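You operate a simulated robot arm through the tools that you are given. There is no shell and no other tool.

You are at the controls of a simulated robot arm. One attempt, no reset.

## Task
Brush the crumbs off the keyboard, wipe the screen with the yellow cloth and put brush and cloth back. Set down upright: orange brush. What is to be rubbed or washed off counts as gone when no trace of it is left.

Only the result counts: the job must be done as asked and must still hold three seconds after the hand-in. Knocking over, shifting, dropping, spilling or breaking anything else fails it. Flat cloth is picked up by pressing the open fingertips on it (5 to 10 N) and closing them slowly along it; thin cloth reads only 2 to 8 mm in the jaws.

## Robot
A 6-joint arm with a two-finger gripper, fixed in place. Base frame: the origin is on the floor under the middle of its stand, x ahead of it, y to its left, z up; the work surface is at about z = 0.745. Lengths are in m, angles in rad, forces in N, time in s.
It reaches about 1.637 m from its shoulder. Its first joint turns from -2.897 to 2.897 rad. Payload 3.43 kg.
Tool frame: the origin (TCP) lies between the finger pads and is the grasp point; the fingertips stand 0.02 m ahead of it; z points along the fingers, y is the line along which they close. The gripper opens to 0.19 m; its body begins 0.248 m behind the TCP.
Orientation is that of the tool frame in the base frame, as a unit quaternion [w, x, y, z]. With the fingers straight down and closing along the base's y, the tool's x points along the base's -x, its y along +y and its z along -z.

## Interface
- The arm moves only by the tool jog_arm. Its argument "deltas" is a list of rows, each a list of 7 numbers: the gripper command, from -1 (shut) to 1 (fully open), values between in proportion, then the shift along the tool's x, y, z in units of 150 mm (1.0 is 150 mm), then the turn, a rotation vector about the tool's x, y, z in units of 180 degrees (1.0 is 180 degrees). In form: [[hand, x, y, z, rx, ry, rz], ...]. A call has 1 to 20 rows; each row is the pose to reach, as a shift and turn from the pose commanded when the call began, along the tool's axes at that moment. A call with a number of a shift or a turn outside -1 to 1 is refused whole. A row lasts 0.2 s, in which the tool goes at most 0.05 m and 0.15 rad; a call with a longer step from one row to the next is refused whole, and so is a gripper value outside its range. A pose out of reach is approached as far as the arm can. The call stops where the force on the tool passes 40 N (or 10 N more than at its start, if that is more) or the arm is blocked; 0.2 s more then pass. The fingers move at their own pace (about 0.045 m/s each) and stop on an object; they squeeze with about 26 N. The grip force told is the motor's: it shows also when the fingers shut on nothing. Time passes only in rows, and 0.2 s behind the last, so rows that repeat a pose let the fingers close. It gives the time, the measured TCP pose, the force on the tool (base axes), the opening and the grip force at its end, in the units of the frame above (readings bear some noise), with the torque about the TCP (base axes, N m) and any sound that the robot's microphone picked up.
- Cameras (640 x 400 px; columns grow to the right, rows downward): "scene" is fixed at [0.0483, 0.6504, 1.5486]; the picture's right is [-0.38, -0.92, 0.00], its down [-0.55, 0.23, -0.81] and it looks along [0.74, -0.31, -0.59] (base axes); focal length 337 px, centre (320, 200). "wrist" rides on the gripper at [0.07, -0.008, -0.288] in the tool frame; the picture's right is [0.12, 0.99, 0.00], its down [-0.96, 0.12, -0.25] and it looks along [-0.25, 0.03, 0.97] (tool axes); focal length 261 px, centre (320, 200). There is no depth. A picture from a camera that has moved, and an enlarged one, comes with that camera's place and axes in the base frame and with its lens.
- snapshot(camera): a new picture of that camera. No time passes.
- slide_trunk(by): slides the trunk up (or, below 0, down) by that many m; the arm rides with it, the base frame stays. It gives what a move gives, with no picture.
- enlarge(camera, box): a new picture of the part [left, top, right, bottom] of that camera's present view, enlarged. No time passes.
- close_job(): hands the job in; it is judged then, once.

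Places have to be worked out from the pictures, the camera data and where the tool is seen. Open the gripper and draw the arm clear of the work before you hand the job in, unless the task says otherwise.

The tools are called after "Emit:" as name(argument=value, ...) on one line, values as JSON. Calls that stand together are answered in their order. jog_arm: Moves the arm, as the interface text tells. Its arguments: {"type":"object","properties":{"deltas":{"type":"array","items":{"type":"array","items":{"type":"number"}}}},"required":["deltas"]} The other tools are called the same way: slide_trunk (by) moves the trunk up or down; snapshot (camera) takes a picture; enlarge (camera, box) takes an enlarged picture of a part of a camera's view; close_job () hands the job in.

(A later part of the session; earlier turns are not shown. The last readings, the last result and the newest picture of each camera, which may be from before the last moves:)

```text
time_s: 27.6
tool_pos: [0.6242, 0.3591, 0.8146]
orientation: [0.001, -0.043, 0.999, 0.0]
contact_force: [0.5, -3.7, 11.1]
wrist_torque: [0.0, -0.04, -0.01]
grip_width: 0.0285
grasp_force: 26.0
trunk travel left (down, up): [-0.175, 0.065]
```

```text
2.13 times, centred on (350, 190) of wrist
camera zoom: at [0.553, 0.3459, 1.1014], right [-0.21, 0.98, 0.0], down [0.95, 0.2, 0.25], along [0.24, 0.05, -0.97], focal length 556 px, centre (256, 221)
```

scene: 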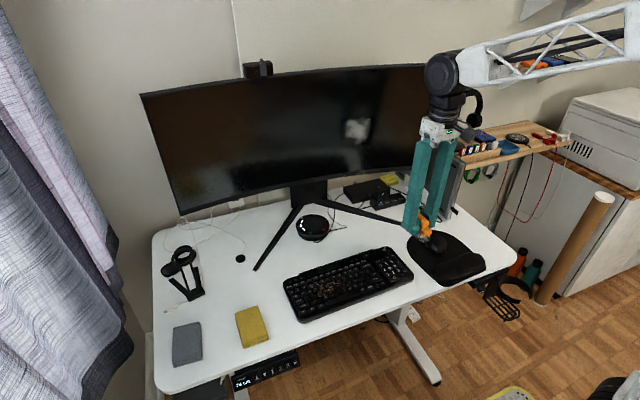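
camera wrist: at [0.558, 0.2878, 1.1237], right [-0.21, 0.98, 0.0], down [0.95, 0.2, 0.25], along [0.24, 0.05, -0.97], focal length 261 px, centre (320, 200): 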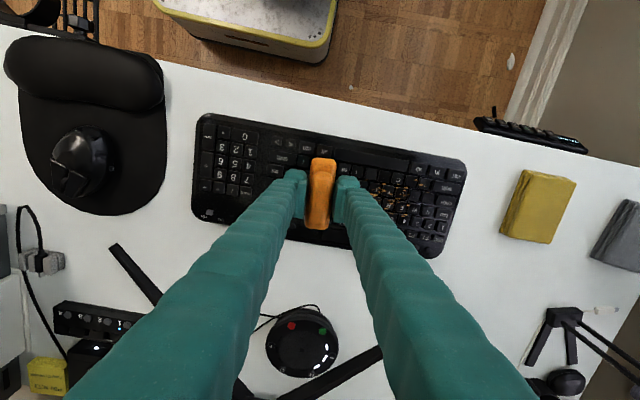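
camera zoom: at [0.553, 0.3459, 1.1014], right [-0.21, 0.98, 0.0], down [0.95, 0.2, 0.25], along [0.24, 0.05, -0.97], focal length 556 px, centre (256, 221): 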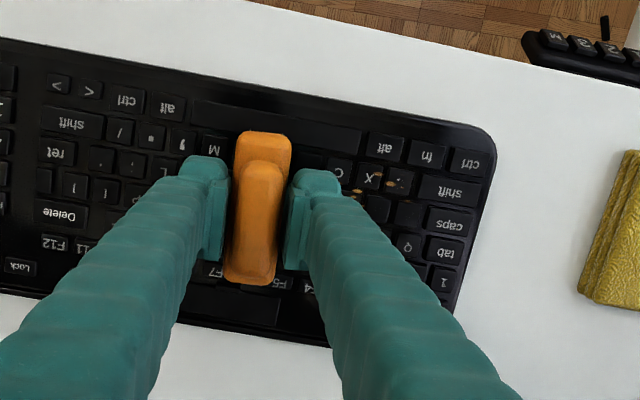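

Force 11 N, lateral 4 N, and the keyboard is unmoved. I continue the sweep past the left edge.

Emit:
jog_arm(deltas=[[-1, 0, 0.06, 0, 0, 0, 0], [-1, 0, 0.12, 0, 0, 0, 0], [-1, 0, 0.18, 0, 0, 0, 0], [-1, 0, 0.24, 0, 0, 0, 0], [-1, 0, 0.3, 0, 0, 0, 0], [-1, 0, 0.36, 0, 0, 0, 0], [-1, 0, 0.42, 0, 0, 0, 0], [-1, 0, 0.48, 0, 0, 0, 0], [-1, 0, 0.54, 0, 0, 0, 0], [-1, 0, 0.6, 0, 0, 0, 0], [-1, 0, 0.66, 0, 0, 0, 0]])

Emit:
enlarge(camera="scene", box=[270, 230, 430, 330])

Emit:
enlarge(camera="wrist", box=[150, 100, 450, 280])

```text
time_s: 30.0
tool_pos: [0.6144, 0.4576, 0.8139]
orientation: [0.0, -0.043, 0.999, 0.0]
contact_force: [-0.3, -2.1, 8.1]
wrist_torque: [0.03, -0.03, -0.02]
grip_width: 0.0285
grasp_force: 25.9
trunk travel left (down, up): [-0.175, 0.065]
```

```text
4.00 times, centred on (350, 280) of scene
camera zoom: at [0.0483, 0.6504, 1.5486], right [-0.38, -0.92, 0.0], down [-0.55, 0.23, -0.81], along [0.74, -0.31, -0.59], focal length 1348 px, centre (200, -120)
```

zoom: 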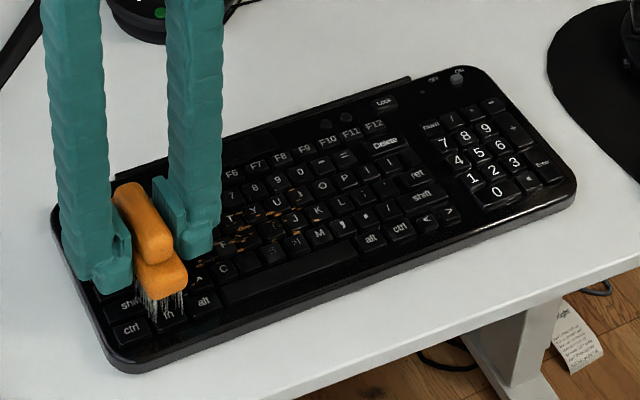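

```text
2.13 times, centred on (300, 190) of wrist
camera zoom: at [0.5446, 0.4442, 1.1012], right [-0.21, 0.98, 0.0], down [0.95, 0.2, 0.25], along [0.24, 0.05, -0.97], focal length 556 px, centre (363, 221)
```

zoom: 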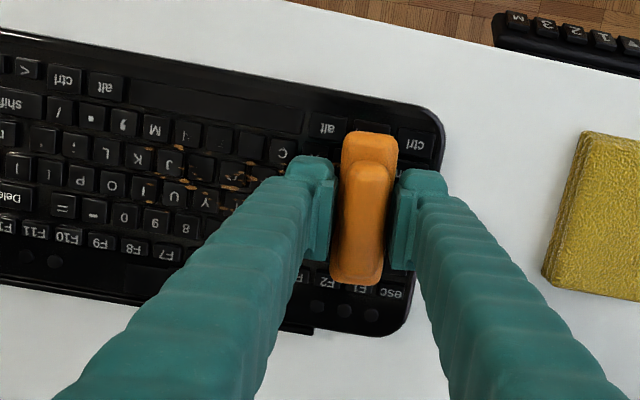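

Some crumbs still show. I lift clear and look closely at what has changed.

Emit:
jog_arm(deltas=[[-1, 0, 0.2, 0, 0, 0, 0], [-1, 0, 0.45, 0, 0, 0, 0], [-1, 0, 0.45, -0.2, 0, 0, 0], [-1, 0, 0.45, -0.3, 0, 0, 0]])

Emit:
enlarge(camera="scene", box=[270, 250, 370, 330])

Emit:
enlarge(camera="wrist", box=[100, 100, 330, 250])

```text
time_s: 31.0
tool_pos: [0.6077, 0.5254, 0.8591]
orientation: [-0.001, -0.043, 0.999, -0.001]
contact_force: [-0.1, 0.1, -0.6]
wrist_torque: [-0.04, 0.03, 0.04]
grip_width: 0.0288
grasp_force: 25.9
trunk travel left (down, up): [-0.175, 0.065]
```

```text
5.00 times, centred on (320, 290) of scene
camera zoom: at [0.0483, 0.6504, 1.5486], right [-0.38, -0.92, 0.0], down [-0.55, 0.23, -0.81], along [0.74, -0.31, -0.59], focal length 1686 px, centre (320, -250)
```

zoom: 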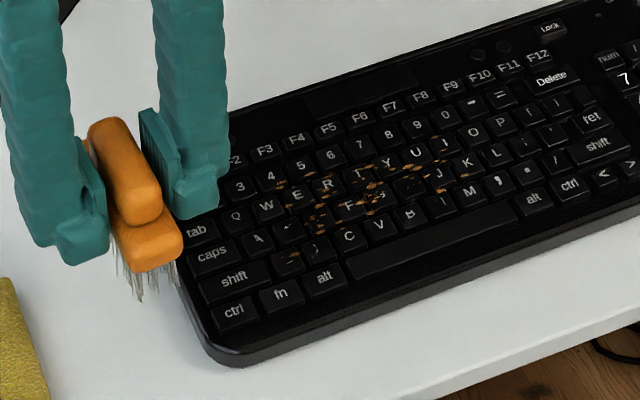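

```text
2.67 times, centred on (215, 175) of wrist
camera zoom: at [0.5382, 0.5125, 1.1465], right [-0.21, 0.98, 0.0], down [0.95, 0.2, 0.25], along [0.24, 0.05, -0.97], focal length 695 px, centre (600, 267)
```

zoom: 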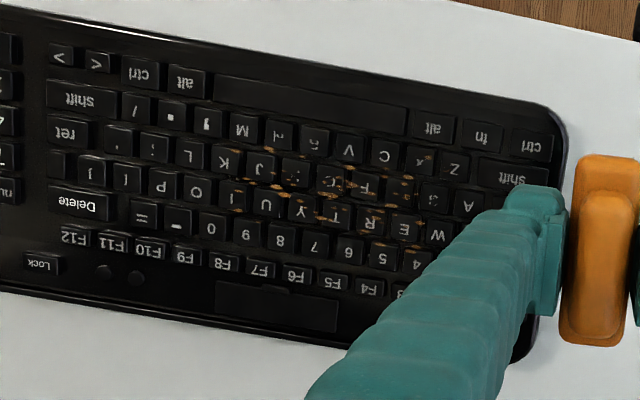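

The residue is fading: letters that were covered now show through. It is a patch that wears off with strokes, so I go back into contact at the left end and rub back and forth.

Emit:
jog_arm(deltas=[[-1, 0, -0.2, 0, 0, 0, 0], [-1, 0, -0.42, 0, 0, 0, 0], [-1, 0, -0.42, 0.2, 0, 0, 0], [-1, 0, -0.42, 0.28, 0, 0, 0], [-1, 0, -0.42, 0.296, 0, 0, 0], [-1, 0, -0.42, 0.301, 0, 0, 0], [-1, 0, -0.42, 0.301, 0, 0, 0]])

```text
time_s: 32.6
tool_pos: [0.6139, 0.4635, 0.814]
orientation: [-0.001, -0.044, 0.999, 0.0]
contact_force: [-1.1, 0.0, 6.2]
wrist_torque: [0.05, 0.03, 0.04]
grip_width: 0.0286
grasp_force: 26.2
trunk travel left (down, up): [-0.175, 0.065]
```

Contact 6 N. Now a back-and-forth stroke over the whole crumb area.

Emit:
jog_arm(deltas=[[-1, 0, -0.1, 0.001, 0, 0, 0], [-1, 0, -0.2, 0.001, 0, 0, 0], [-1, 0, -0.3, 0.001, 0, 0, 0], [-1, 0, -0.4, 0.001, 0, 0, 0], [-1, 0, -0.5, 0.001, 0, 0, 0], [-1, 0, -0.6, 0.001, 0, 0, 0], [-1, 0, -0.7, 0.001, 0, 0, 0], [-1, 0, -0.8, 0.001, 0, 0, 0], [-1, 0, -0.9, 0.001, 0, 0, 0], [-1, 0, -1.0, 0.001, 0, 0, 0], [-1, 0, -0.9, 0.001, 0, 0, 0], [-1, 0, -0.8, 0.001, 0, 0, 0], [-1, 0, -0.7, 0.001, 0, 0, 0], [-1, 0, -0.6, 0.001, 0, 0, 0], [-1, 0, -0.5, 0.001, 0, 0, 0], [-1, 0, -0.4, 0.001, 0, 0, 0], [-1, 0, -0.3, 0.001, 0, 0, 0], [-1, 0, -0.2, 0.001, 0, 0, 0], [-1, 0, -0.1, 0.001, 0, 0, 0], [-1, 0, 0, 0.001, 0, 0, 0]])

Emit:
enlarge(camera="scene", box=[270, 230, 430, 330])

Emit:
enlarge(camera="wrist", box=[150, 100, 350, 225])

```text
time_s: 36.8
tool_pos: [0.6128, 0.4628, 0.8137]
orientation: [0.0, -0.044, 0.999, -0.001]
contact_force: [0.1, -0.9, 2.0]
wrist_torque: [0.07, -0.04, -0.02]
grip_width: 0.0286
grasp_force: 25.9
trunk travel left (down, up): [-0.175, 0.065]
```

```text
4.00 times, centred on (350, 280) of scene
camera zoom: at [0.0483, 0.6504, 1.5486], right [-0.38, -0.92, 0.0], down [-0.55, 0.23, -0.81], along [0.74, -0.31, -0.59], focal length 1348 px, centre (200, -120)
```

zoom: 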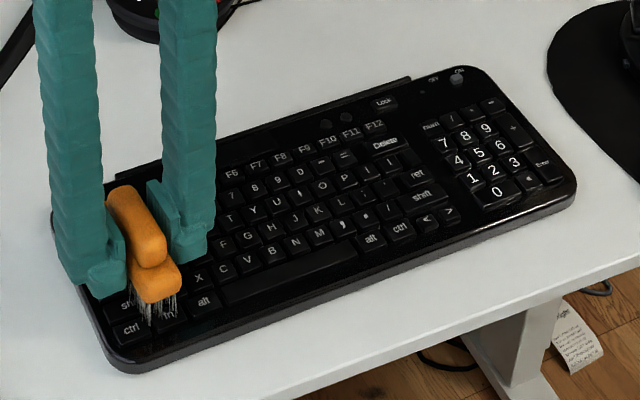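

```text
3.20 times, centred on (250, 162) of wrist
camera zoom: at [0.5436, 0.449, 1.1008], right [-0.21, 0.98, 0.0], down [0.95, 0.2, 0.25], along [0.24, 0.05, -0.97], focal length 834 px, centre (544, 320)
```

zoom: 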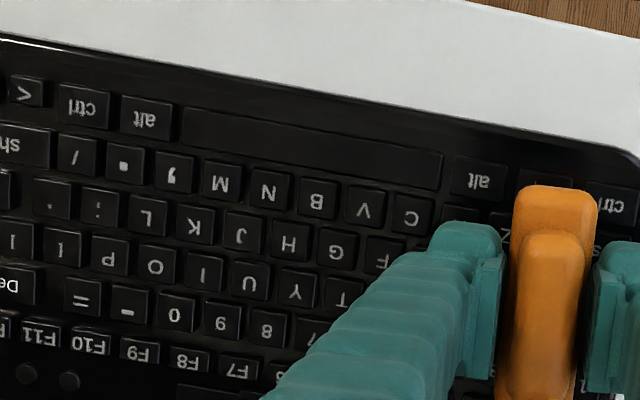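

The visible keys are clean now. I finish the sweep off the left edge, lift, and inspect the rest.

Emit:
jog_arm(deltas=[[-1, 0, 0.1, 0.001, 0, 0, 0], [-1, 0, 0.2, 0.001, 0, 0, 0], [-1, 0, 0.3, 0.0, 0, 0, 0], [-1, 0, 0.4, 0, 0, 0, 0], [-1, 0, 0.45, -0.1, 0, 0, 0], [-1, 0, 0.45, -0.35, 0, 0, 0], [-1, 0, 0.45, -0.6, 0, 0, 0]])

Emit:
enlarge(camera="scene", box=[270, 250, 370, 330])

Emit:
enlarge(camera="wrist", box=[100, 100, 330, 250])

Emit:
snapshot(camera="scene")

```text
time_s: 38.4
tool_pos: [0.6089, 0.5309, 0.903]
orientation: [-0.001, -0.044, 0.999, -0.001]
contact_force: [1.0, 0.4, -1.1]
wrist_torque: [-0.04, 0.06, -0.02]
grip_width: 0.0285
grasp_force: 25.7
trunk travel left (down, up): [-0.175, 0.065]
```

```text
5.00 times, centred on (320, 290) of scene
camera zoom: at [0.0483, 0.6504, 1.5486], right [-0.38, -0.92, 0.0], down [-0.55, 0.23, -0.81], along [0.74, -0.31, -0.59], focal length 1686 px, centre (320, -250)
```

zoom: 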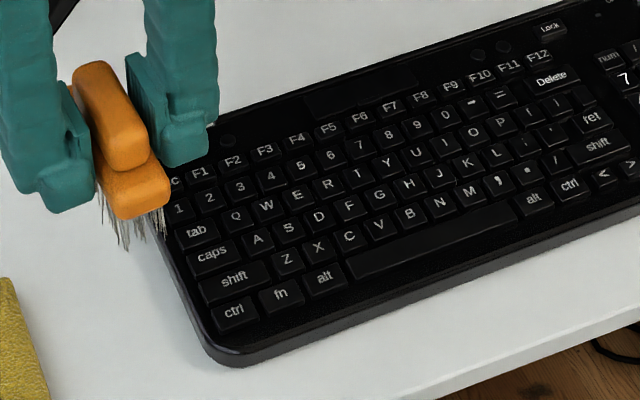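

```text
2.67 times, centred on (215, 175) of wrist
camera zoom: at [0.538, 0.5171, 1.1898], right [-0.21, 0.98, 0.0], down [0.95, 0.2, 0.25], along [0.24, 0.05, -0.97], focal length 695 px, centre (600, 267)
```

zoom: 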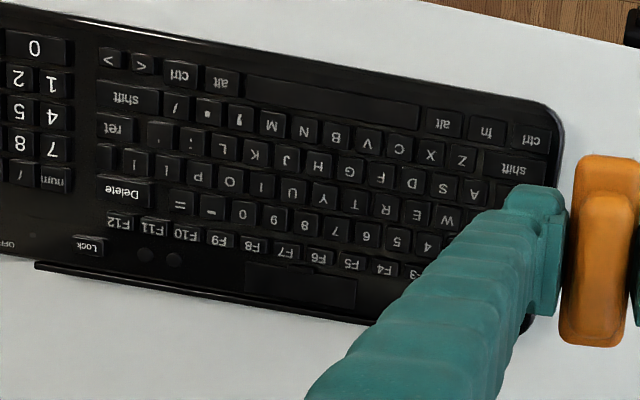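

```text
taken
```

scene: 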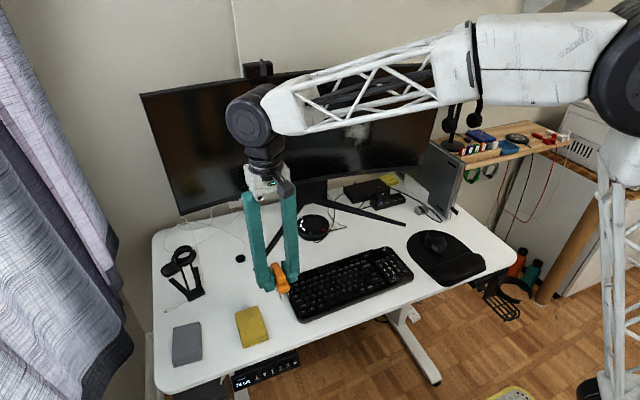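

All letters are readable, no crumbs are left, and the keyboard is unmoved. I carry the brush back along the same route; the net return in tool units is about (+0.308, -4.763).

Emit:
jog_arm(deltas=[[-1, 0.08, -0.25, 0, 0, 0, 0], [-1, 0.16, -0.5, 0, 0, 0, 0], [-1, 0.24, -0.75, 0, 0, 0, 0], [-1, 0.308, -1.0, 0, 0, 0, 0]])

Emit:
jog_arm(deltas=[[-1, 0, -0.25, 0, 0, 0, 0], [-1, 0, -0.5, 0, 0, 0, 0], [-1, 0, -0.75, 0, 0, 0, 0], [-1, 0, -1.0, 0, 0, 0, 0]])

Emit:
jog_arm(deltas=[[-1, 0, -0.25, 0, 0, 0, 0], [-1, 0, -0.5, 0, 0, 0, 0], [-1, 0, -0.75, 0, 0, 0, 0], [-1, 0, -1.0, 0, 0, 0, 0]])

Emit:
jog_arm(deltas=[[-1, 0, -0.25, 0, 0, 0, 0], [-1, 0, -0.5, 0, 0, 0, 0], [-1, 0, -0.75, 0, 0, 0, 0], [-1, 0, -1.0, 0, 0, 0, 0]])

Emit:
jog_arm(deltas=[[-1, 0, -0.25, 0, 0, 0, 0], [-1, 0, -0.5, 0, 0, 0, 0], [-1, 0, -0.763, 0, 0, 0, 0], [-1, 0, -0.763, 0.2, 0, 0, 0], [-1, 0, -0.763, 0.4, 0, 0, 0], [-1, 0, -0.763, 0.4, 0, 0, 0]])

Emit:
enlarge(camera="scene", box=[440, 160, 560, 260])

Emit:
enlarge(camera="wrist", box=[240, 130, 400, 240])

```text
time_s: 39.4
tool_pos: [0.5744, 0.3775, 0.9029]
orientation: [-0.001, -0.043, 0.999, 0.001]
contact_force: [-0.1, 0.6, -0.9]
wrist_torque: [-0.08, 0.04, 0.0]
grip_width: 0.0285
grasp_force: 26.1
trunk travel left (down, up): [-0.175, 0.065]
```

```text
time_s: 40.4
tool_pos: [0.5878, 0.2278, 0.902]
orientation: [0.0, -0.044, 0.999, 0.0]
contact_force: [0.1, 0.1, -0.3]
wrist_torque: [-0.13, 0.01, 0.01]
grip_width: 0.0282
grasp_force: 26.2
trunk travel left (down, up): [-0.175, 0.065]
```

```text
time_s: 41.4
tool_pos: [0.6016, 0.0777, 0.9028]
orientation: [0.0, -0.044, 0.999, 0.0]
contact_force: [0.0, 0.9, -0.7]
wrist_torque: [-0.09, 0.0, -0.03]
grip_width: 0.0286
grasp_force: 26.3
trunk travel left (down, up): [-0.175, 0.065]
```

```text
time_s: 42.4
tool_pos: [0.6144, -0.0723, 0.904]
orientation: [0.0, -0.044, 0.999, 0.001]
contact_force: [-0.3, 0.2, -0.7]
wrist_torque: [-0.13, -0.01, -0.02]
grip_width: 0.0286
grasp_force: 25.5
trunk travel left (down, up): [-0.175, 0.065]
```

```text
time_s: 43.8
tool_pos: [0.6252, -0.186, 0.8426]
orientation: [0.001, -0.043, 0.999, 0.0]
contact_force: [-0.4, 0.4, -1.5]
wrist_torque: [-0.01, 0.0, 0.0]
grip_width: 0.0286
grasp_force: 26.1
trunk travel left (down, up): [-0.175, 0.065]
```

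```text
4.00 times, centred on (500, 210) of scene
camera zoom: at [0.0483, 0.6504, 1.5486], right [-0.38, -0.92, 0.0], down [-0.55, 0.23, -0.81], along [0.74, -0.31, -0.59], focal length 1348 px, centre (-400, 160)
```

zoom: 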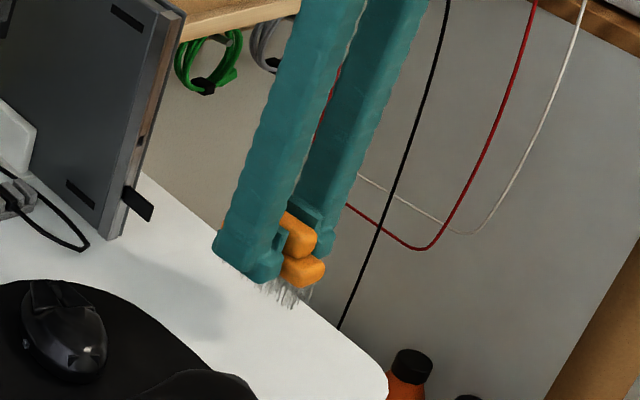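

```text
3.64 times, centred on (320, 185) of wrist
camera zoom: at [0.5544, -0.2001, 1.1301], right [-0.21, 0.98, 0.0], down [0.95, 0.2, 0.25], along [0.24, 0.05, -0.97], focal length 948 px, centre (320, 254)
```

zoom: 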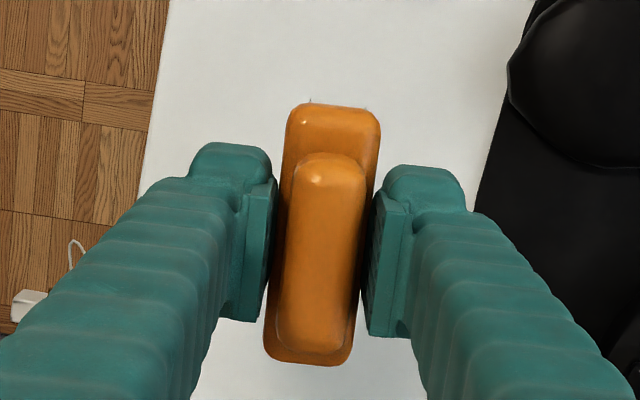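

I'm back over the original spot. I lower to just above the table, then feel for contact.

Emit:
jog_arm(deltas=[[-1, 0, 0, 0.12, 0, 0, 0], [-1, 0, 0, 0.24, 0, 0, 0], [-1, 0, 0, 0.31, 0, 0, 0], [-1, 0, 0, 0.34, 0, 0, 0], [-1, 0, 0, 0.352, 0, 0, 0], [-1, 0, 0, 0.352, 0, 0, 0]])

```text
time_s: 45.2
tool_pos: [0.6239, -0.1853, 0.7902]
orientation: [0.0, -0.043, 0.999, 0.0]
contact_force: [-0.8, -0.6, -0.6]
wrist_torque: [-0.01, -0.02, 0.01]
grip_width: 0.0286
grasp_force: 25.9
trunk travel left (down, up): [-0.175, 0.065]
```

Emit:
jog_arm(deltas=[[-1, 0, 0, 0.003, 0, 0, 0], [-1, 0, 0, 0.005, 0, 0, 0], [-1, 0, 0, 0.005, 0, 0, 0]])

Emit:
enlarge(camera="scene", box=[450, 195, 530, 260])

```text
time_s: 46.0
tool_pos: [0.6269, -0.1859, 0.7907]
orientation: [0.0, -0.044, 0.999, -0.001]
contact_force: [0.3, -0.3, 1.1]
wrist_torque: [0.05, -0.02, 0.03]
grip_width: 0.0286
grasp_force: 26.0
trunk travel left (down, up): [-0.175, 0.065]
```

```text
6.15 times, centred on (490, 228) of scene
camera zoom: at [0.0483, 0.6504, 1.5486], right [-0.38, -0.92, 0.0], down [-0.55, 0.23, -0.81], along [0.74, -0.31, -0.59], focal length 2075 px, centre (-726, 31)
```

zoom: 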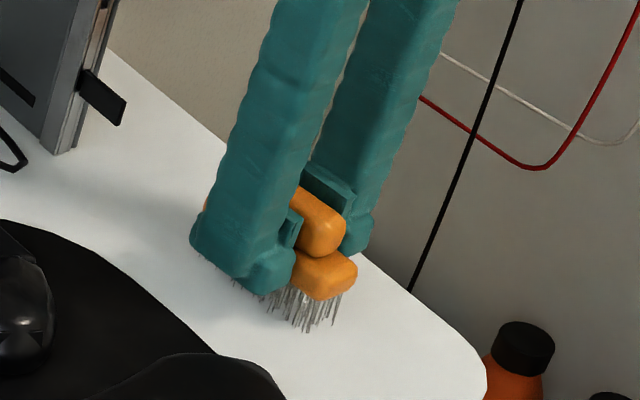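

The bristles are at the table. I press a hair more, then open the fingers to 0.085 m.

Emit:
jog_arm(deltas=[[-1, 0, 0, 0.003, 0, 0, 0], [-1, 0, 0, 0.003, 0, 0, 0]])

Emit:
jog_arm(deltas=[[-0.65, 0, 0, 0, 0, 0, 0], [-0.5, 0, 0, 0, 0, 0, 0], [-0.3, 0, 0, 0, 0, 0, 0], [-0.1, 0, 0, 0, 0, 0, 0], [-0.1, 0, 0, 0, 0, 0, 0]])

Emit:
enlarge(camera="scene", box=[450, 195, 530, 260])

Emit:
enlarge(camera="wrist", box=[240, 130, 400, 240])

```text
time_s: 46.6
tool_pos: [0.6246, -0.1869, 0.7898]
orientation: [-0.001, -0.043, 0.999, 0.001]
contact_force: [-0.1, 1.0, 9.2]
wrist_torque: [0.06, 0.05, 0.06]
grip_width: 0.0285
grasp_force: 25.6
trunk travel left (down, up): [-0.175, 0.065]
```

```text
time_s: 47.8
tool_pos: [0.6247, -0.1865, 0.7899]
orientation: [0.001, -0.043, 0.999, 0.0]
contact_force: [-0.2, -0.1, -0.3]
wrist_torque: [0.01, 0.01, -0.01]
grip_width: 0.0853
grasp_force: 0.0
trunk travel left (down, up): [-0.175, 0.065]
```

```text
6.15 times, centred on (490, 228) of scene
camera zoom: at [0.0483, 0.6504, 1.5486], right [-0.38, -0.92, 0.0], down [-0.55, 0.23, -0.81], along [0.74, -0.31, -0.59], focal length 2075 px, centre (-726, 31)
```

zoom: 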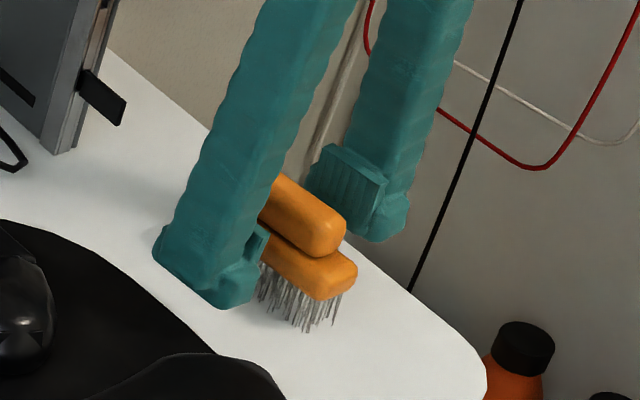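

```text
3.64 times, centred on (320, 185) of wrist
camera zoom: at [0.5544, -0.2, 1.0767], right [-0.21, 0.98, 0.0], down [0.95, 0.2, 0.25], along [0.24, 0.05, -0.97], focal length 948 px, centre (320, 254)
```

zoom: 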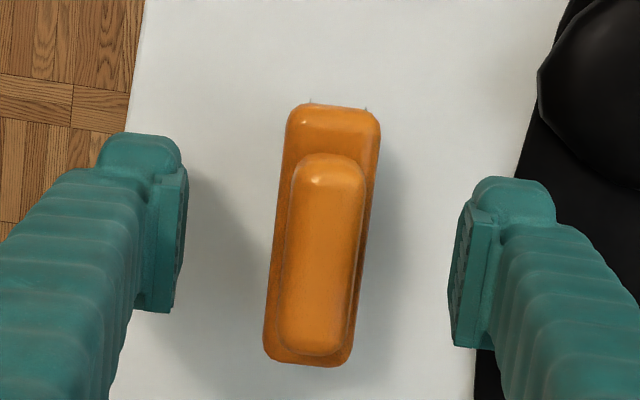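

The brush stands upright in its original place. I lift straight up and head for the yellow cloth.

Emit:
jog_arm(deltas=[[-0.1, 0, 0, -0.15, 0, 0, 0], [-0.1, 0, 0, -0.4, 0, 0, 0], [-0.1, 0, 0, -0.7, 0, 0, 0], [-0.1, 0, 0, -1.0, 0, 0, 0]])

Emit:
jog_arm(deltas=[[-0.1, 0, 0.25, -0.1, 0, 0, 0], [-0.1, 0, 0.5, -0.2, 0, 0, 0], [-0.1, 0, 0.75, -0.3, 0, 0, 0], [-0.1, 0, 1.0, -0.4, 0, 0, 0]])

Emit:
enlarge(camera="scene", box=[440, 200, 540, 262])

Emit:
jog_arm(deltas=[[-0.1, 0, 0.25, 0, 0, 0, 0], [-0.1, 0, 0.5, 0, 0, 0, 0], [-0.1, 0, 0.75, 0, 0, 0, 0], [-0.1, 0, 1.0, 0, 0, 0, 0]])

Emit:
jog_arm(deltas=[[-0.1, 0, 0.25, 0, 0, 0, 0], [-0.1, 0, 0.5, 0, 0, 0, 0], [-0.1, 0, 0.75, 0, 0, 0, 0], [-0.1, 0, 1.0, 0, 0, 0, 0]])

Emit:
jog_arm(deltas=[[-0.1, 0, 0.25, 0, 0, 0, 0], [-0.1, 0, 0.5, 0, 0, 0, 0], [-0.1, 0, 0.75, 0, 0, 0, 0], [-0.1, 0, 1.0, 0, 0, 0, 0]])

Emit:
snapshot(camera="wrist")

Emit:
snapshot(camera="scene")

```text
time_s: 48.8
tool_pos: [0.6256, -0.187, 0.9383]
orientation: [-0.001, -0.043, 0.999, 0.0]
contact_force: [0.3, -0.3, -0.6]
wrist_torque: [0.02, 0.09, 0.0]
grip_width: 0.0853
grasp_force: 0.0
trunk travel left (down, up): [-0.175, 0.065]
```

```text
time_s: 49.8
tool_pos: [0.6104, -0.0364, 0.998]
orientation: [0.0, -0.044, 0.999, -0.001]
contact_force: [1.3, -0.6, -0.4]
wrist_torque: [0.12, 0.04, -0.02]
grip_width: 0.0856
grasp_force: 0.0
trunk travel left (down, up): [-0.175, 0.065]
```

```text
6.40 times, centred on (490, 231) of scene
camera zoom: at [0.0483, 0.6504, 1.5486], right [-0.38, -0.92, 0.0], down [-0.55, 0.23, -0.81], along [0.74, -0.31, -0.59], focal length 2158 px, centre (-768, 2)
```

zoom: 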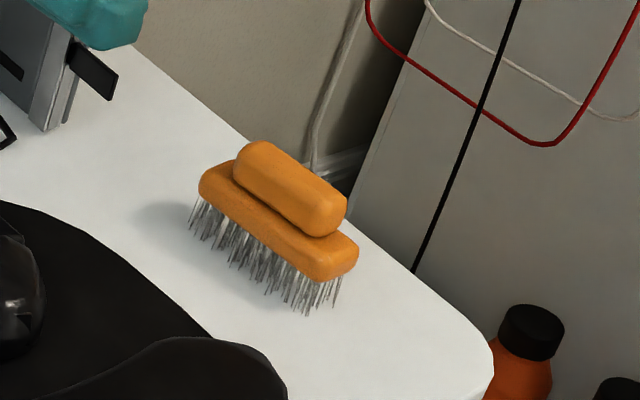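

```text
time_s: 50.8
tool_pos: [0.5977, 0.113, 0.9996]
orientation: [0.0, -0.044, 0.999, 0.0]
contact_force: [0.1, -0.5, 0.0]
wrist_torque: [0.09, 0.04, 0.0]
grip_width: 0.0851
grasp_force: 0.0
trunk travel left (down, up): [-0.175, 0.065]
```

```text
time_s: 51.8
tool_pos: [0.5842, 0.2623, 1.0002]
orientation: [0.001, -0.044, 0.999, 0.0]
contact_force: [-0.1, 0.2, -0.1]
wrist_torque: [0.15, 0.03, -0.01]
grip_width: 0.0856
grasp_force: 0.1
trunk travel left (down, up): [-0.175, 0.065]
```

```text
time_s: 52.8
tool_pos: [0.5708, 0.4117, 1.001]
orientation: [0.0, -0.044, 0.999, 0.0]
contact_force: [-0.4, 0.2, 0.2]
wrist_torque: [0.11, -0.01, 0.02]
grip_width: 0.0855
grasp_force: 0.0
trunk travel left (down, up): [-0.175, 0.065]
```

```text
taken
camera wrist: at [0.5014, 0.3977, 1.2879], right [-0.21, 0.98, 0.0], down [0.95, 0.2, 0.25], along [0.24, 0.05, -0.97], focal length 261 px, centre (320, 200)
```

wrist: 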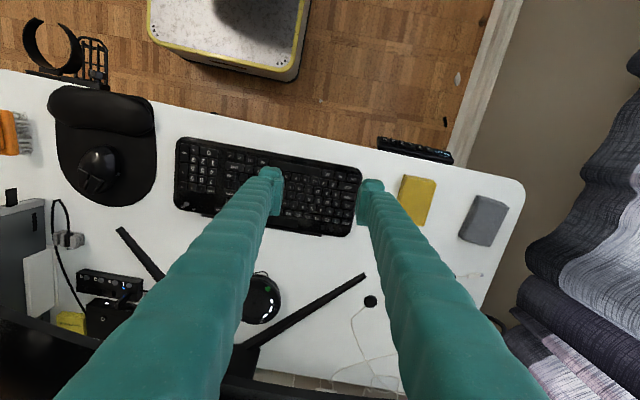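

```text
taken
```

scene: 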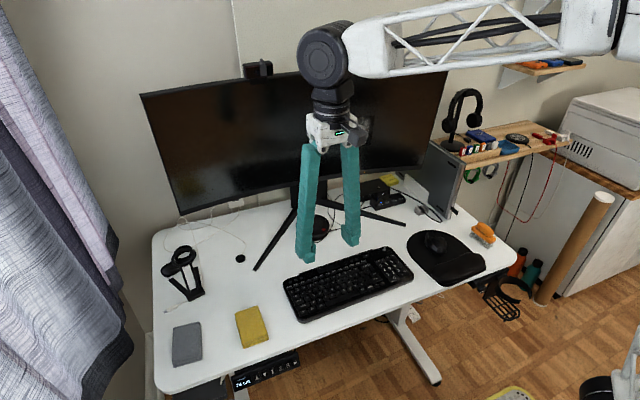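

Emit:
jog_arm(deltas=[[-0.1, -0.05, 0.25, 0, 0, 0, 0], [-0.1, -0.1, 0.5, 0, 0, 0, 0], [-0.1, -0.14, 0.7, 0, 0, 0, 0]])

Emit:
jog_arm(deltas=[[-0.1, -0.05, 0.25, 0, 0, 0, 0], [-0.1, -0.1, 0.5, 0, 0, 0, 0], [-0.1, -0.14, 0.667, 0, 0, 0, 0], [-0.1, -0.14, 0.667, 0, 0, 0, 0]])

Emit:
snapshot(camera="wrist")

Emit:
enlarge(camera="wrist", box=[240, 120, 400, 230])

Emit:
enlarge(camera="scene", box=[210, 290, 300, 360])

```text
time_s: 53.6
tool_pos: [0.5845, 0.5173, 1.0002]
orientation: [0.0, -0.045, 0.999, 0.0]
contact_force: [-0.6, -0.3, 0.5]
wrist_torque: [0.14, -0.06, 0.03]
grip_width: 0.0858
grasp_force: 0.1
trunk travel left (down, up): [-0.175, 0.065]
```

```text
time_s: 54.6
tool_pos: [0.5968, 0.6205, 0.9993]
orientation: [0.0, -0.044, 0.999, 0.001]
contact_force: [-0.7, 0.9, -0.8]
wrist_torque: [-0.03, 0.05, 0.01]
grip_width: 0.0858
grasp_force: 0.0
trunk travel left (down, up): [-0.175, 0.065]
```

```text
taken
camera wrist: at [0.5273, 0.6067, 1.287], right [-0.21, 0.98, 0.0], down [0.95, 0.2, 0.25], along [0.24, 0.05, -0.97], focal length 261 px, centre (320, 200)
```

wrist: 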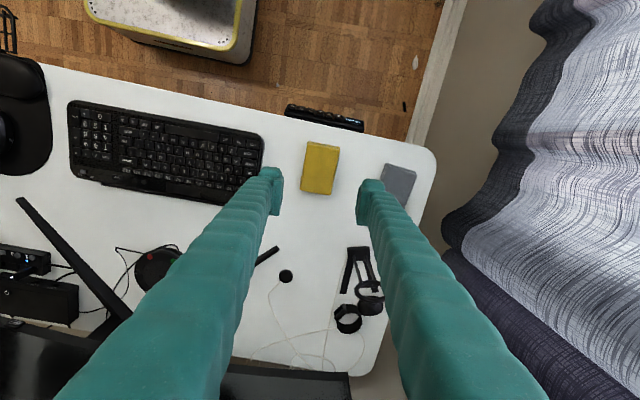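

```text
3.64 times, centred on (320, 175) of wrist
camera zoom: at [0.5273, 0.6067, 1.287], right [-0.21, 0.98, 0.0], down [0.95, 0.2, 0.25], along [0.24, 0.05, -0.97], focal length 948 px, centre (320, 291)
```

zoom: 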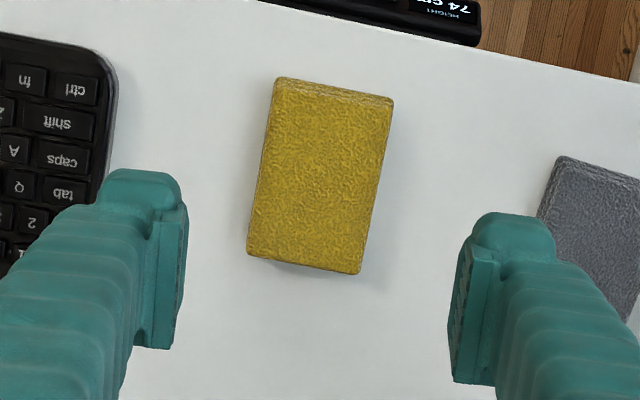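

```text
5.71 times, centred on (255, 325) of scene
camera zoom: at [0.0483, 0.6504, 1.5486], right [-0.38, -0.92, 0.0], down [-0.55, 0.23, -0.81], along [0.74, -0.31, -0.59], focal length 1926 px, centre (691, -514)
```

zoom: 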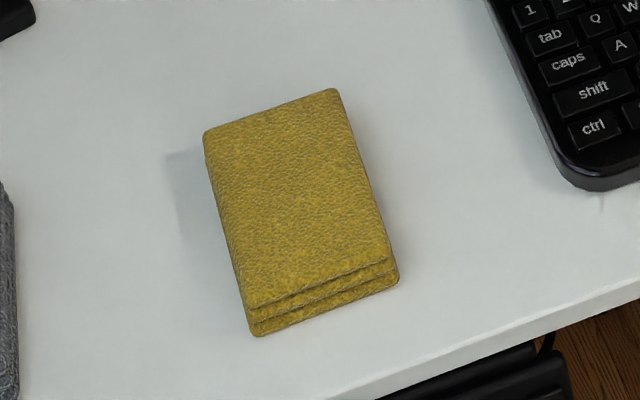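

The yellow cloth is a folded block about 63 × 99 mm and about 18–20 mm thick, centred at (0.597, 0.6215) with yaw of about 1.8°. I align the fingers across its short side and descend, leaving the cloth's underside protruding past the fingertips for wiping.

Emit:
jog_arm(deltas=[[-0.05, 0, 0.006, 0.2, 0, 0, 0.009], [0.0, 0, 0.006, 0.4, 0, 0, 0.018], [0.0, 0, 0.006, 0.65, 0, 0, 0.018], [0.0, 0, 0.006, 0.9, 0, 0, 0.018], [0.0, 0, 0.006, 1.0, 0, 0, 0.018]])

Emit:
enlarge(camera="wrist", box=[240, 120, 400, 230])

Emit:
enlarge(camera="scene", box=[210, 270, 320, 350])

```text
time_s: 55.8
tool_pos: [0.597, 0.6213, 0.8487]
orientation: [0.001, -0.016, 1.0, -0.001]
contact_force: [-0.3, 0.1, -0.1]
wrist_torque: [0.03, 0.04, 0.03]
grip_width: 0.095
grasp_force: 0.1
trunk travel left (down, up): [-0.175, 0.065]
```

```text
3.64 times, centred on (320, 175) of wrist
camera zoom: at [0.5259, 0.6109, 1.1366], right [-0.15, 0.99, 0.0], down [0.96, 0.15, 0.25], along [0.25, 0.04, -0.97], focal length 948 px, centre (320, 291)
```

zoom: 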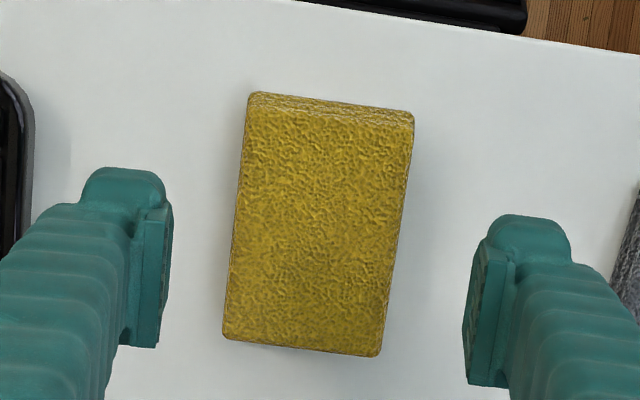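

```text
5.00 times, centred on (265, 310) of scene
camera zoom: at [0.0483, 0.6504, 1.5486], right [-0.38, -0.92, 0.0], down [-0.55, 0.23, -0.81], along [0.74, -0.31, -0.59], focal length 1686 px, centre (595, -350)
```

zoom: 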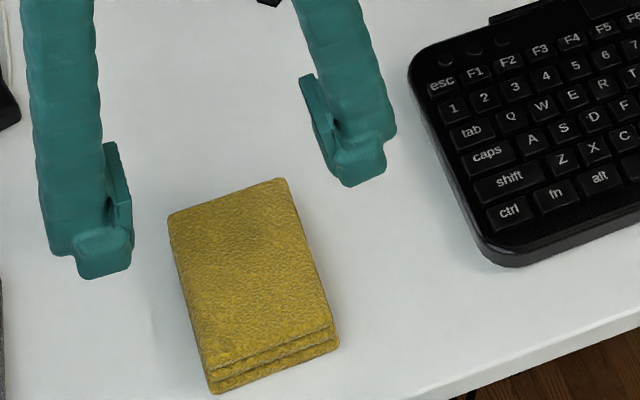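

Well aligned. I lower to TCP z of about 0.772 (fingertips about 7 mm above the table) and check.

Emit:
jog_arm(deltas=[[0, 0, 0, 0.15, 0, 0, 0], [0, 0, 0, 0.3, 0, 0, 0], [0, 0, 0, 0.42, 0, 0, 0], [0, 0, 0, 0.49, 0, 0, 0], [0, 0, 0, 0.513, 0, 0, 0], [0, 0, 0, 0.513, 0, 0, 0]])

Emit:
enlarge(camera="wrist", box=[240, 120, 400, 230])

Emit:
enlarge(camera="scene", box=[210, 290, 300, 360])

```text
time_s: 57.2
tool_pos: [0.5959, 0.6203, 0.7713]
orientation: [0.0, -0.015, 1.0, 0.0]
contact_force: [0.1, -0.4, -0.2]
wrist_torque: [-0.01, 0.01, 0.01]
grip_width: 0.0952
grasp_force: 0.0
trunk travel left (down, up): [-0.175, 0.065]
```

```text
3.64 times, centred on (320, 175) of wrist
camera zoom: at [0.5249, 0.6113, 1.0594], right [-0.15, 0.99, 0.0], down [0.96, 0.15, 0.25], along [0.24, 0.04, -0.97], focal length 948 px, centre (320, 291)
```

zoom: 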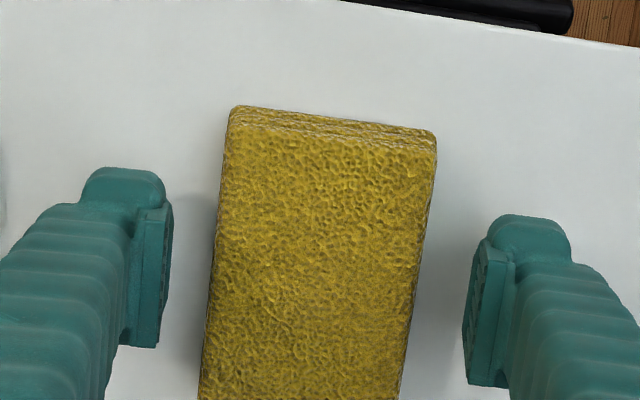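

```text
5.71 times, centred on (255, 325) of scene
camera zoom: at [0.0483, 0.6504, 1.5486], right [-0.38, -0.92, 0.0], down [-0.55, 0.23, -0.81], along [0.74, -0.31, -0.59], focal length 1926 px, centre (691, -514)
```

zoom: 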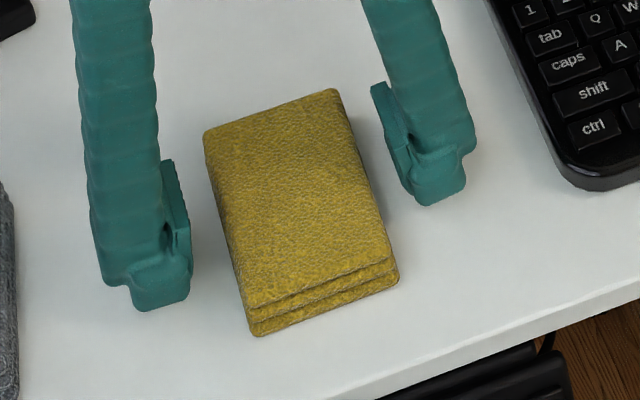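

The cloth top is at z of about 0.765, giving about 13 mm overlap with the pads. I go 2 mm lower and close slowly on its sides.

Emit:
jog_arm(deltas=[[0, 0, 0, 0.013, 0, 0, 0], [-0.15, 0, 0, 0.013, 0, 0, 0], [-0.25, 0, 0, 0.013, 0, 0, 0], [-0.3, 0, 0, 0.013, 0, 0, 0], [-0.35, 0, 0, 0.013, 0, 0, 0], [-0.4, 0, 0, 0.013, 0, 0, 0], [-0.45, 0, 0, 0.013, 0, 0, 0], [-0.5, 0, 0, 0.013, 0, 0, 0], [-0.55, 0, 0, 0.013, 0, 0, 0]])

Emit:
enlarge(camera="wrist", box=[240, 120, 400, 230])

Emit:
enlarge(camera="scene", box=[210, 290, 300, 360])

```text
time_s: 59.2
tool_pos: [0.5965, 0.6209, 0.7701]
orientation: [0.001, -0.015, 1.0, 0.0]
contact_force: [1.0, 0.9, 0.5]
wrist_torque: [0.03, -0.01, 0.03]
grip_width: 0.0666
grasp_force: 25.6
trunk travel left (down, up): [-0.175, 0.065]
```

```text
3.64 times, centred on (320, 175) of wrist
camera zoom: at [0.5252, 0.6113, 1.0576], right [-0.15, 0.99, 0.0], down [0.96, 0.15, 0.25], along [0.24, 0.04, -0.97], focal length 948 px, centre (320, 291)
```

zoom: 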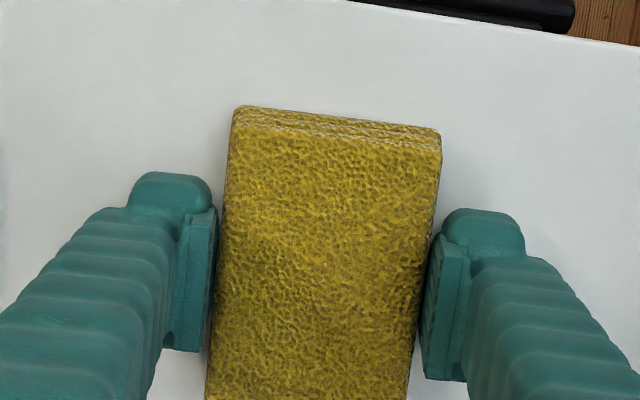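

```text
5.71 times, centred on (255, 325) of scene
camera zoom: at [0.0483, 0.6504, 1.5486], right [-0.38, -0.92, 0.0], down [-0.55, 0.23, -0.81], along [0.74, -0.31, -0.59], focal length 1926 px, centre (691, -514)
```

zoom: 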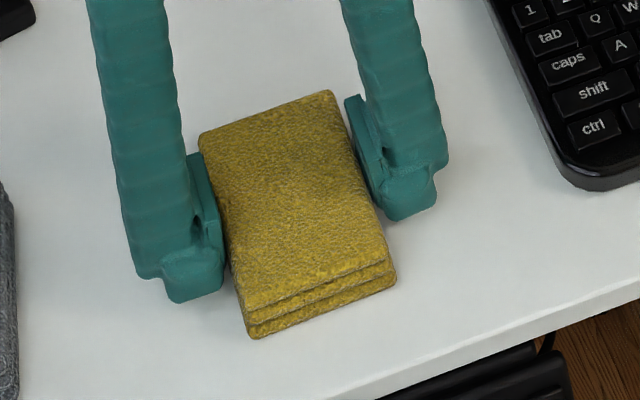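

The cloth is held firmly at 66.6 mm width. The put-back pose is TCP (0.5965, 0.621, 0.770) with yaw of about 1.8°. I lift it straight up.

Emit:
jog_arm(deltas=[[-1, 0, 0, 0, 0, 0, 0], [-1, 0, 0, -0.05, 0, 0, 0], [-1, 0, 0, -0.2, 0, 0, 0], [-1, 0, 0, -0.45, 0, 0, 0], [-1, 0, 0, -0.7, 0, 0, 0], [-1, 0, 0, -1.0, 0, 0, 0]])

Emit:
snapshot(camera="wrist")

Emit:
snapshot(camera="scene")

```text
time_s: 60.6
tool_pos: [0.5969, 0.6212, 0.92]
orientation: [0.0, -0.016, 1.0, -0.001]
contact_force: [0.1, 0.7, -1.0]
wrist_torque: [-0.03, 0.05, -0.01]
grip_width: 0.0663
grasp_force: 26.1
trunk travel left (down, up): [-0.175, 0.065]
```

```text
taken
camera wrist: at [0.5254, 0.6115, 1.2072], right [-0.15, 0.99, 0.0], down [0.96, 0.15, 0.25], along [0.24, 0.04, -0.97], focal length 261 px, centre (320, 200)
```

wrist: 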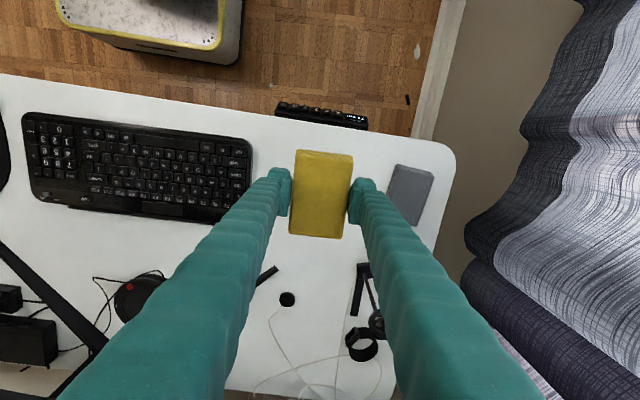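

```text
taken
```

scene: 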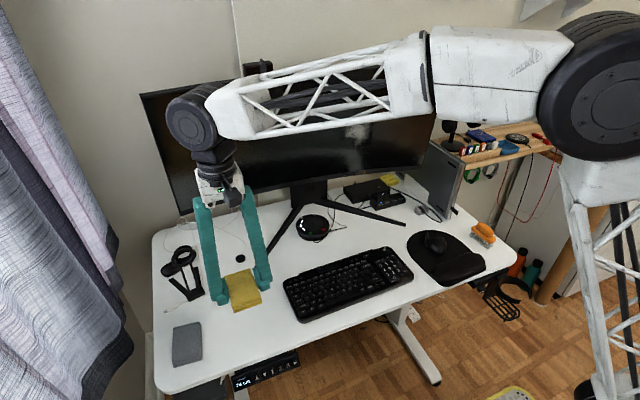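

The cloth is held flat between the fingers. I raise and move it toward the robot and the monitor's middle, before turning the tool to face the screen.

Emit:
jog_arm(deltas=[[-1, 0.06, -0.2, -0.17, 0, 0, 0], [-1, 0.12, -0.4, -0.34, 0, 0, 0], [-1, 0.18, -0.6, -0.52, 0, 0, 0], [-1, 0.24, -0.8, -0.7, 0, 0, 0], [-1, 0.298, -0.99, -0.867, 0, 0, 0]])

Emit:
jog_arm(deltas=[[-1, 0, -0.2, -0.1, 0, 0, 0], [-1, 0, -0.4, -0.2, 0, 0, 0], [-1, 0, -0.6, -0.3, 0, 0, 0], [-1, 0, -0.8, -0.4, 0, 0, 0], [-1, 0, -0.8, -0.4, 0, 0, 0]])

Emit:
snapshot(camera="scene")

```text
time_s: 61.8
tool_pos: [0.557, 0.4708, 1.0504]
orientation: [-0.001, -0.015, 1.0, 0.0]
contact_force: [0.2, 0.6, -0.9]
wrist_torque: [-0.16, 0.12, -0.02]
grip_width: 0.0662
grasp_force: 26.2
trunk travel left (down, up): [-0.175, 0.065]
```

```text
time_s: 63.0
tool_pos: [0.5596, 0.3514, 1.1111]
orientation: [0.001, -0.016, 1.0, 0.0]
contact_force: [0.3, 0.3, 0.0]
wrist_torque: [-0.03, -0.01, -0.01]
grip_width: 0.0668
grasp_force: 26.2
trunk travel left (down, up): [-0.175, 0.065]
```

```text
taken
```

scene: 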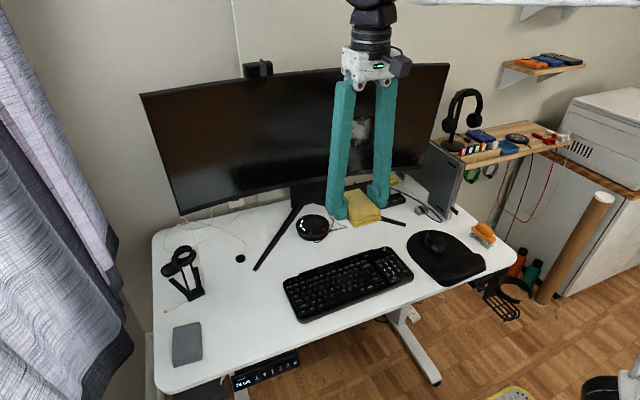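

Now I tilt the tool about its y axis toward the monitor, with a slight advance in x, in two stages.

Emit:
jog_arm(deltas=[[-1, -0.05, 0, 0, 0, -0.042, 0], [-1, -0.1, 0, 0, 0, -0.084, 0], [-1, -0.15, 0, 0, 0, -0.126, 0], [-1, -0.2, 0, 0, 0, -0.168, 0], [-1, -0.25, 0, 0, 0, -0.21, 0], [-1, -0.3, 0, 0, 0, -0.25, 0], [-1, -0.3, 0, 0, 0, -0.25, 0]])

Emit:
snapshot(camera="wrist")

Emit:
snapshot(camera="scene")

```text
time_s: 64.6
tool_pos: [0.6038, 0.3541, 1.1108]
orientation: [0.383, -0.015, 0.924, 0.006]
contact_force: [-0.1, -0.3, -1.4]
wrist_torque: [0.01, -0.01, 0.0]
grip_width: 0.0665
grasp_force: 26.0
trunk travel left (down, up): [-0.175, 0.065]
```

```text
taken
camera wrist: at [0.3512, 0.3368, 1.264], right [-0.12, 0.99, -0.08], down [0.5, 0.13, 0.86], along [0.86, 0.06, -0.51], focal length 261 px, centre (320, 200)
```

wrist: 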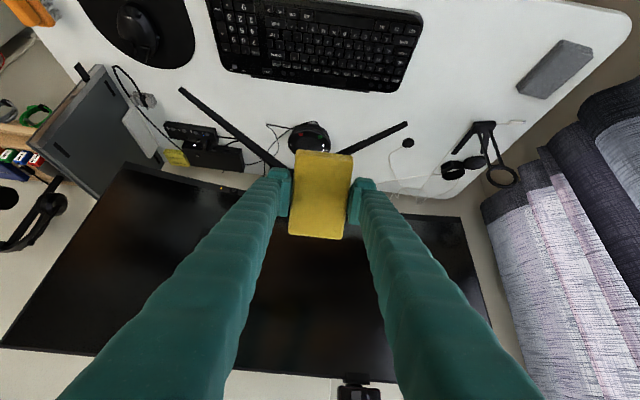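

```text
taken
```

scene: 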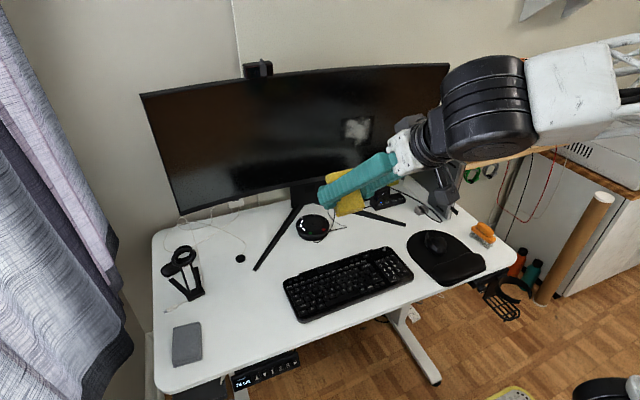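

Emit:
enlarge(camera="wrist", box=[0, 150, 300, 380])

Emit:
enlarge(camera="wrist", box=[320, 190, 540, 400])

```text
1.74 times, centred on (150, 265) of wrist
camera zoom: at [0.3512, 0.3368, 1.264], right [-0.12, 0.99, -0.08], down [0.5, 0.13, 0.86], along [0.86, 0.06, -0.51], focal length 453 px, centre (616, 87)
```

zoom: 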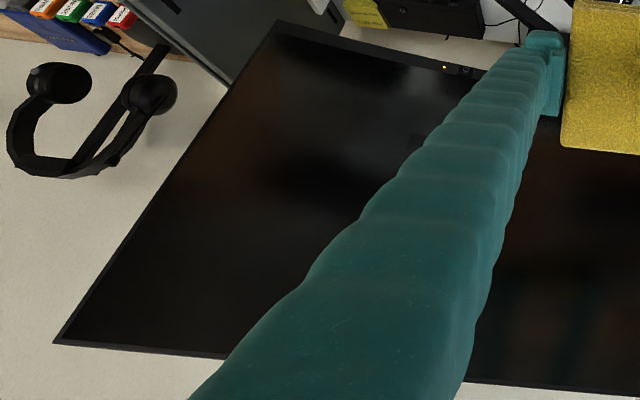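

```text
1.90 times, centred on (430, 295) of wrist
camera zoom: at [0.3512, 0.3368, 1.264], right [-0.12, 0.99, -0.08], down [0.5, 0.13, 0.86], along [0.86, 0.06, -0.51], focal length 496 px, centre (110, 19)
```

zoom: 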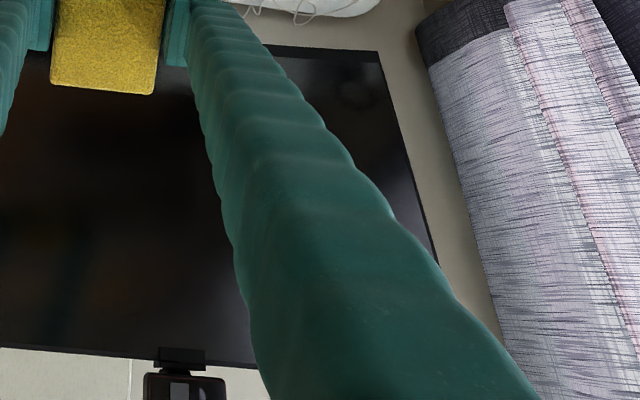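

The power LED triangulates to (0.895, 0.138, 0.948) and the monitor's right edge to x of about 0.835. The screen near the smudge is therefore at x of about 0.89, z about 1.10, yawed roughly -10°. I finish the 90° tilt in place.

Emit:
jog_arm(deltas=[[-1, 0, 0, 0, 0, -0.042, 0], [-1, 0, 0, 0, 0, -0.084, 0], [-1, 0, 0, 0, 0, -0.126, 0], [-1, 0, 0, 0, 0, -0.168, 0], [-1, 0, 0, 0, 0, -0.21, 0], [-1, 0, 0, 0, 0, -0.25, 0], [-1, 0, 0, 0, 0, -0.25, 0]])

Emit:
snapshot(camera="wrist")

Emit:
snapshot(camera="scene")

```text
time_s: 66.2
tool_pos: [0.604, 0.3523, 1.1115]
orientation: [0.707, -0.012, 0.707, 0.011]
contact_force: [0.9, -0.6, 1.2]
wrist_torque: [0.01, -0.02, 0.01]
grip_width: 0.0667
grasp_force: 25.7
trunk travel left (down, up): [-0.175, 0.065]
```

```text
taken
camera wrist: at [0.3164, 0.3361, 1.0403], right [-0.03, 0.99, -0.12], down [-0.25, 0.11, 0.96], along [0.97, 0.06, 0.25], focal length 261 px, centre (320, 200)
```

wrist: 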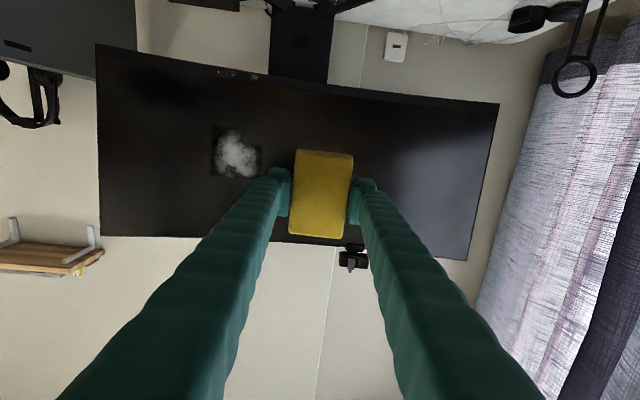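

```text
taken
```

scene: 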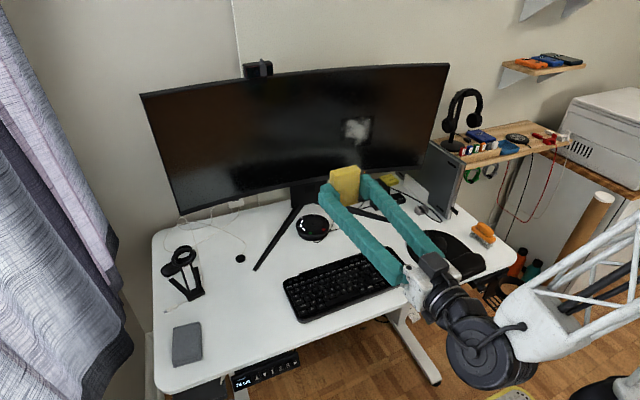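

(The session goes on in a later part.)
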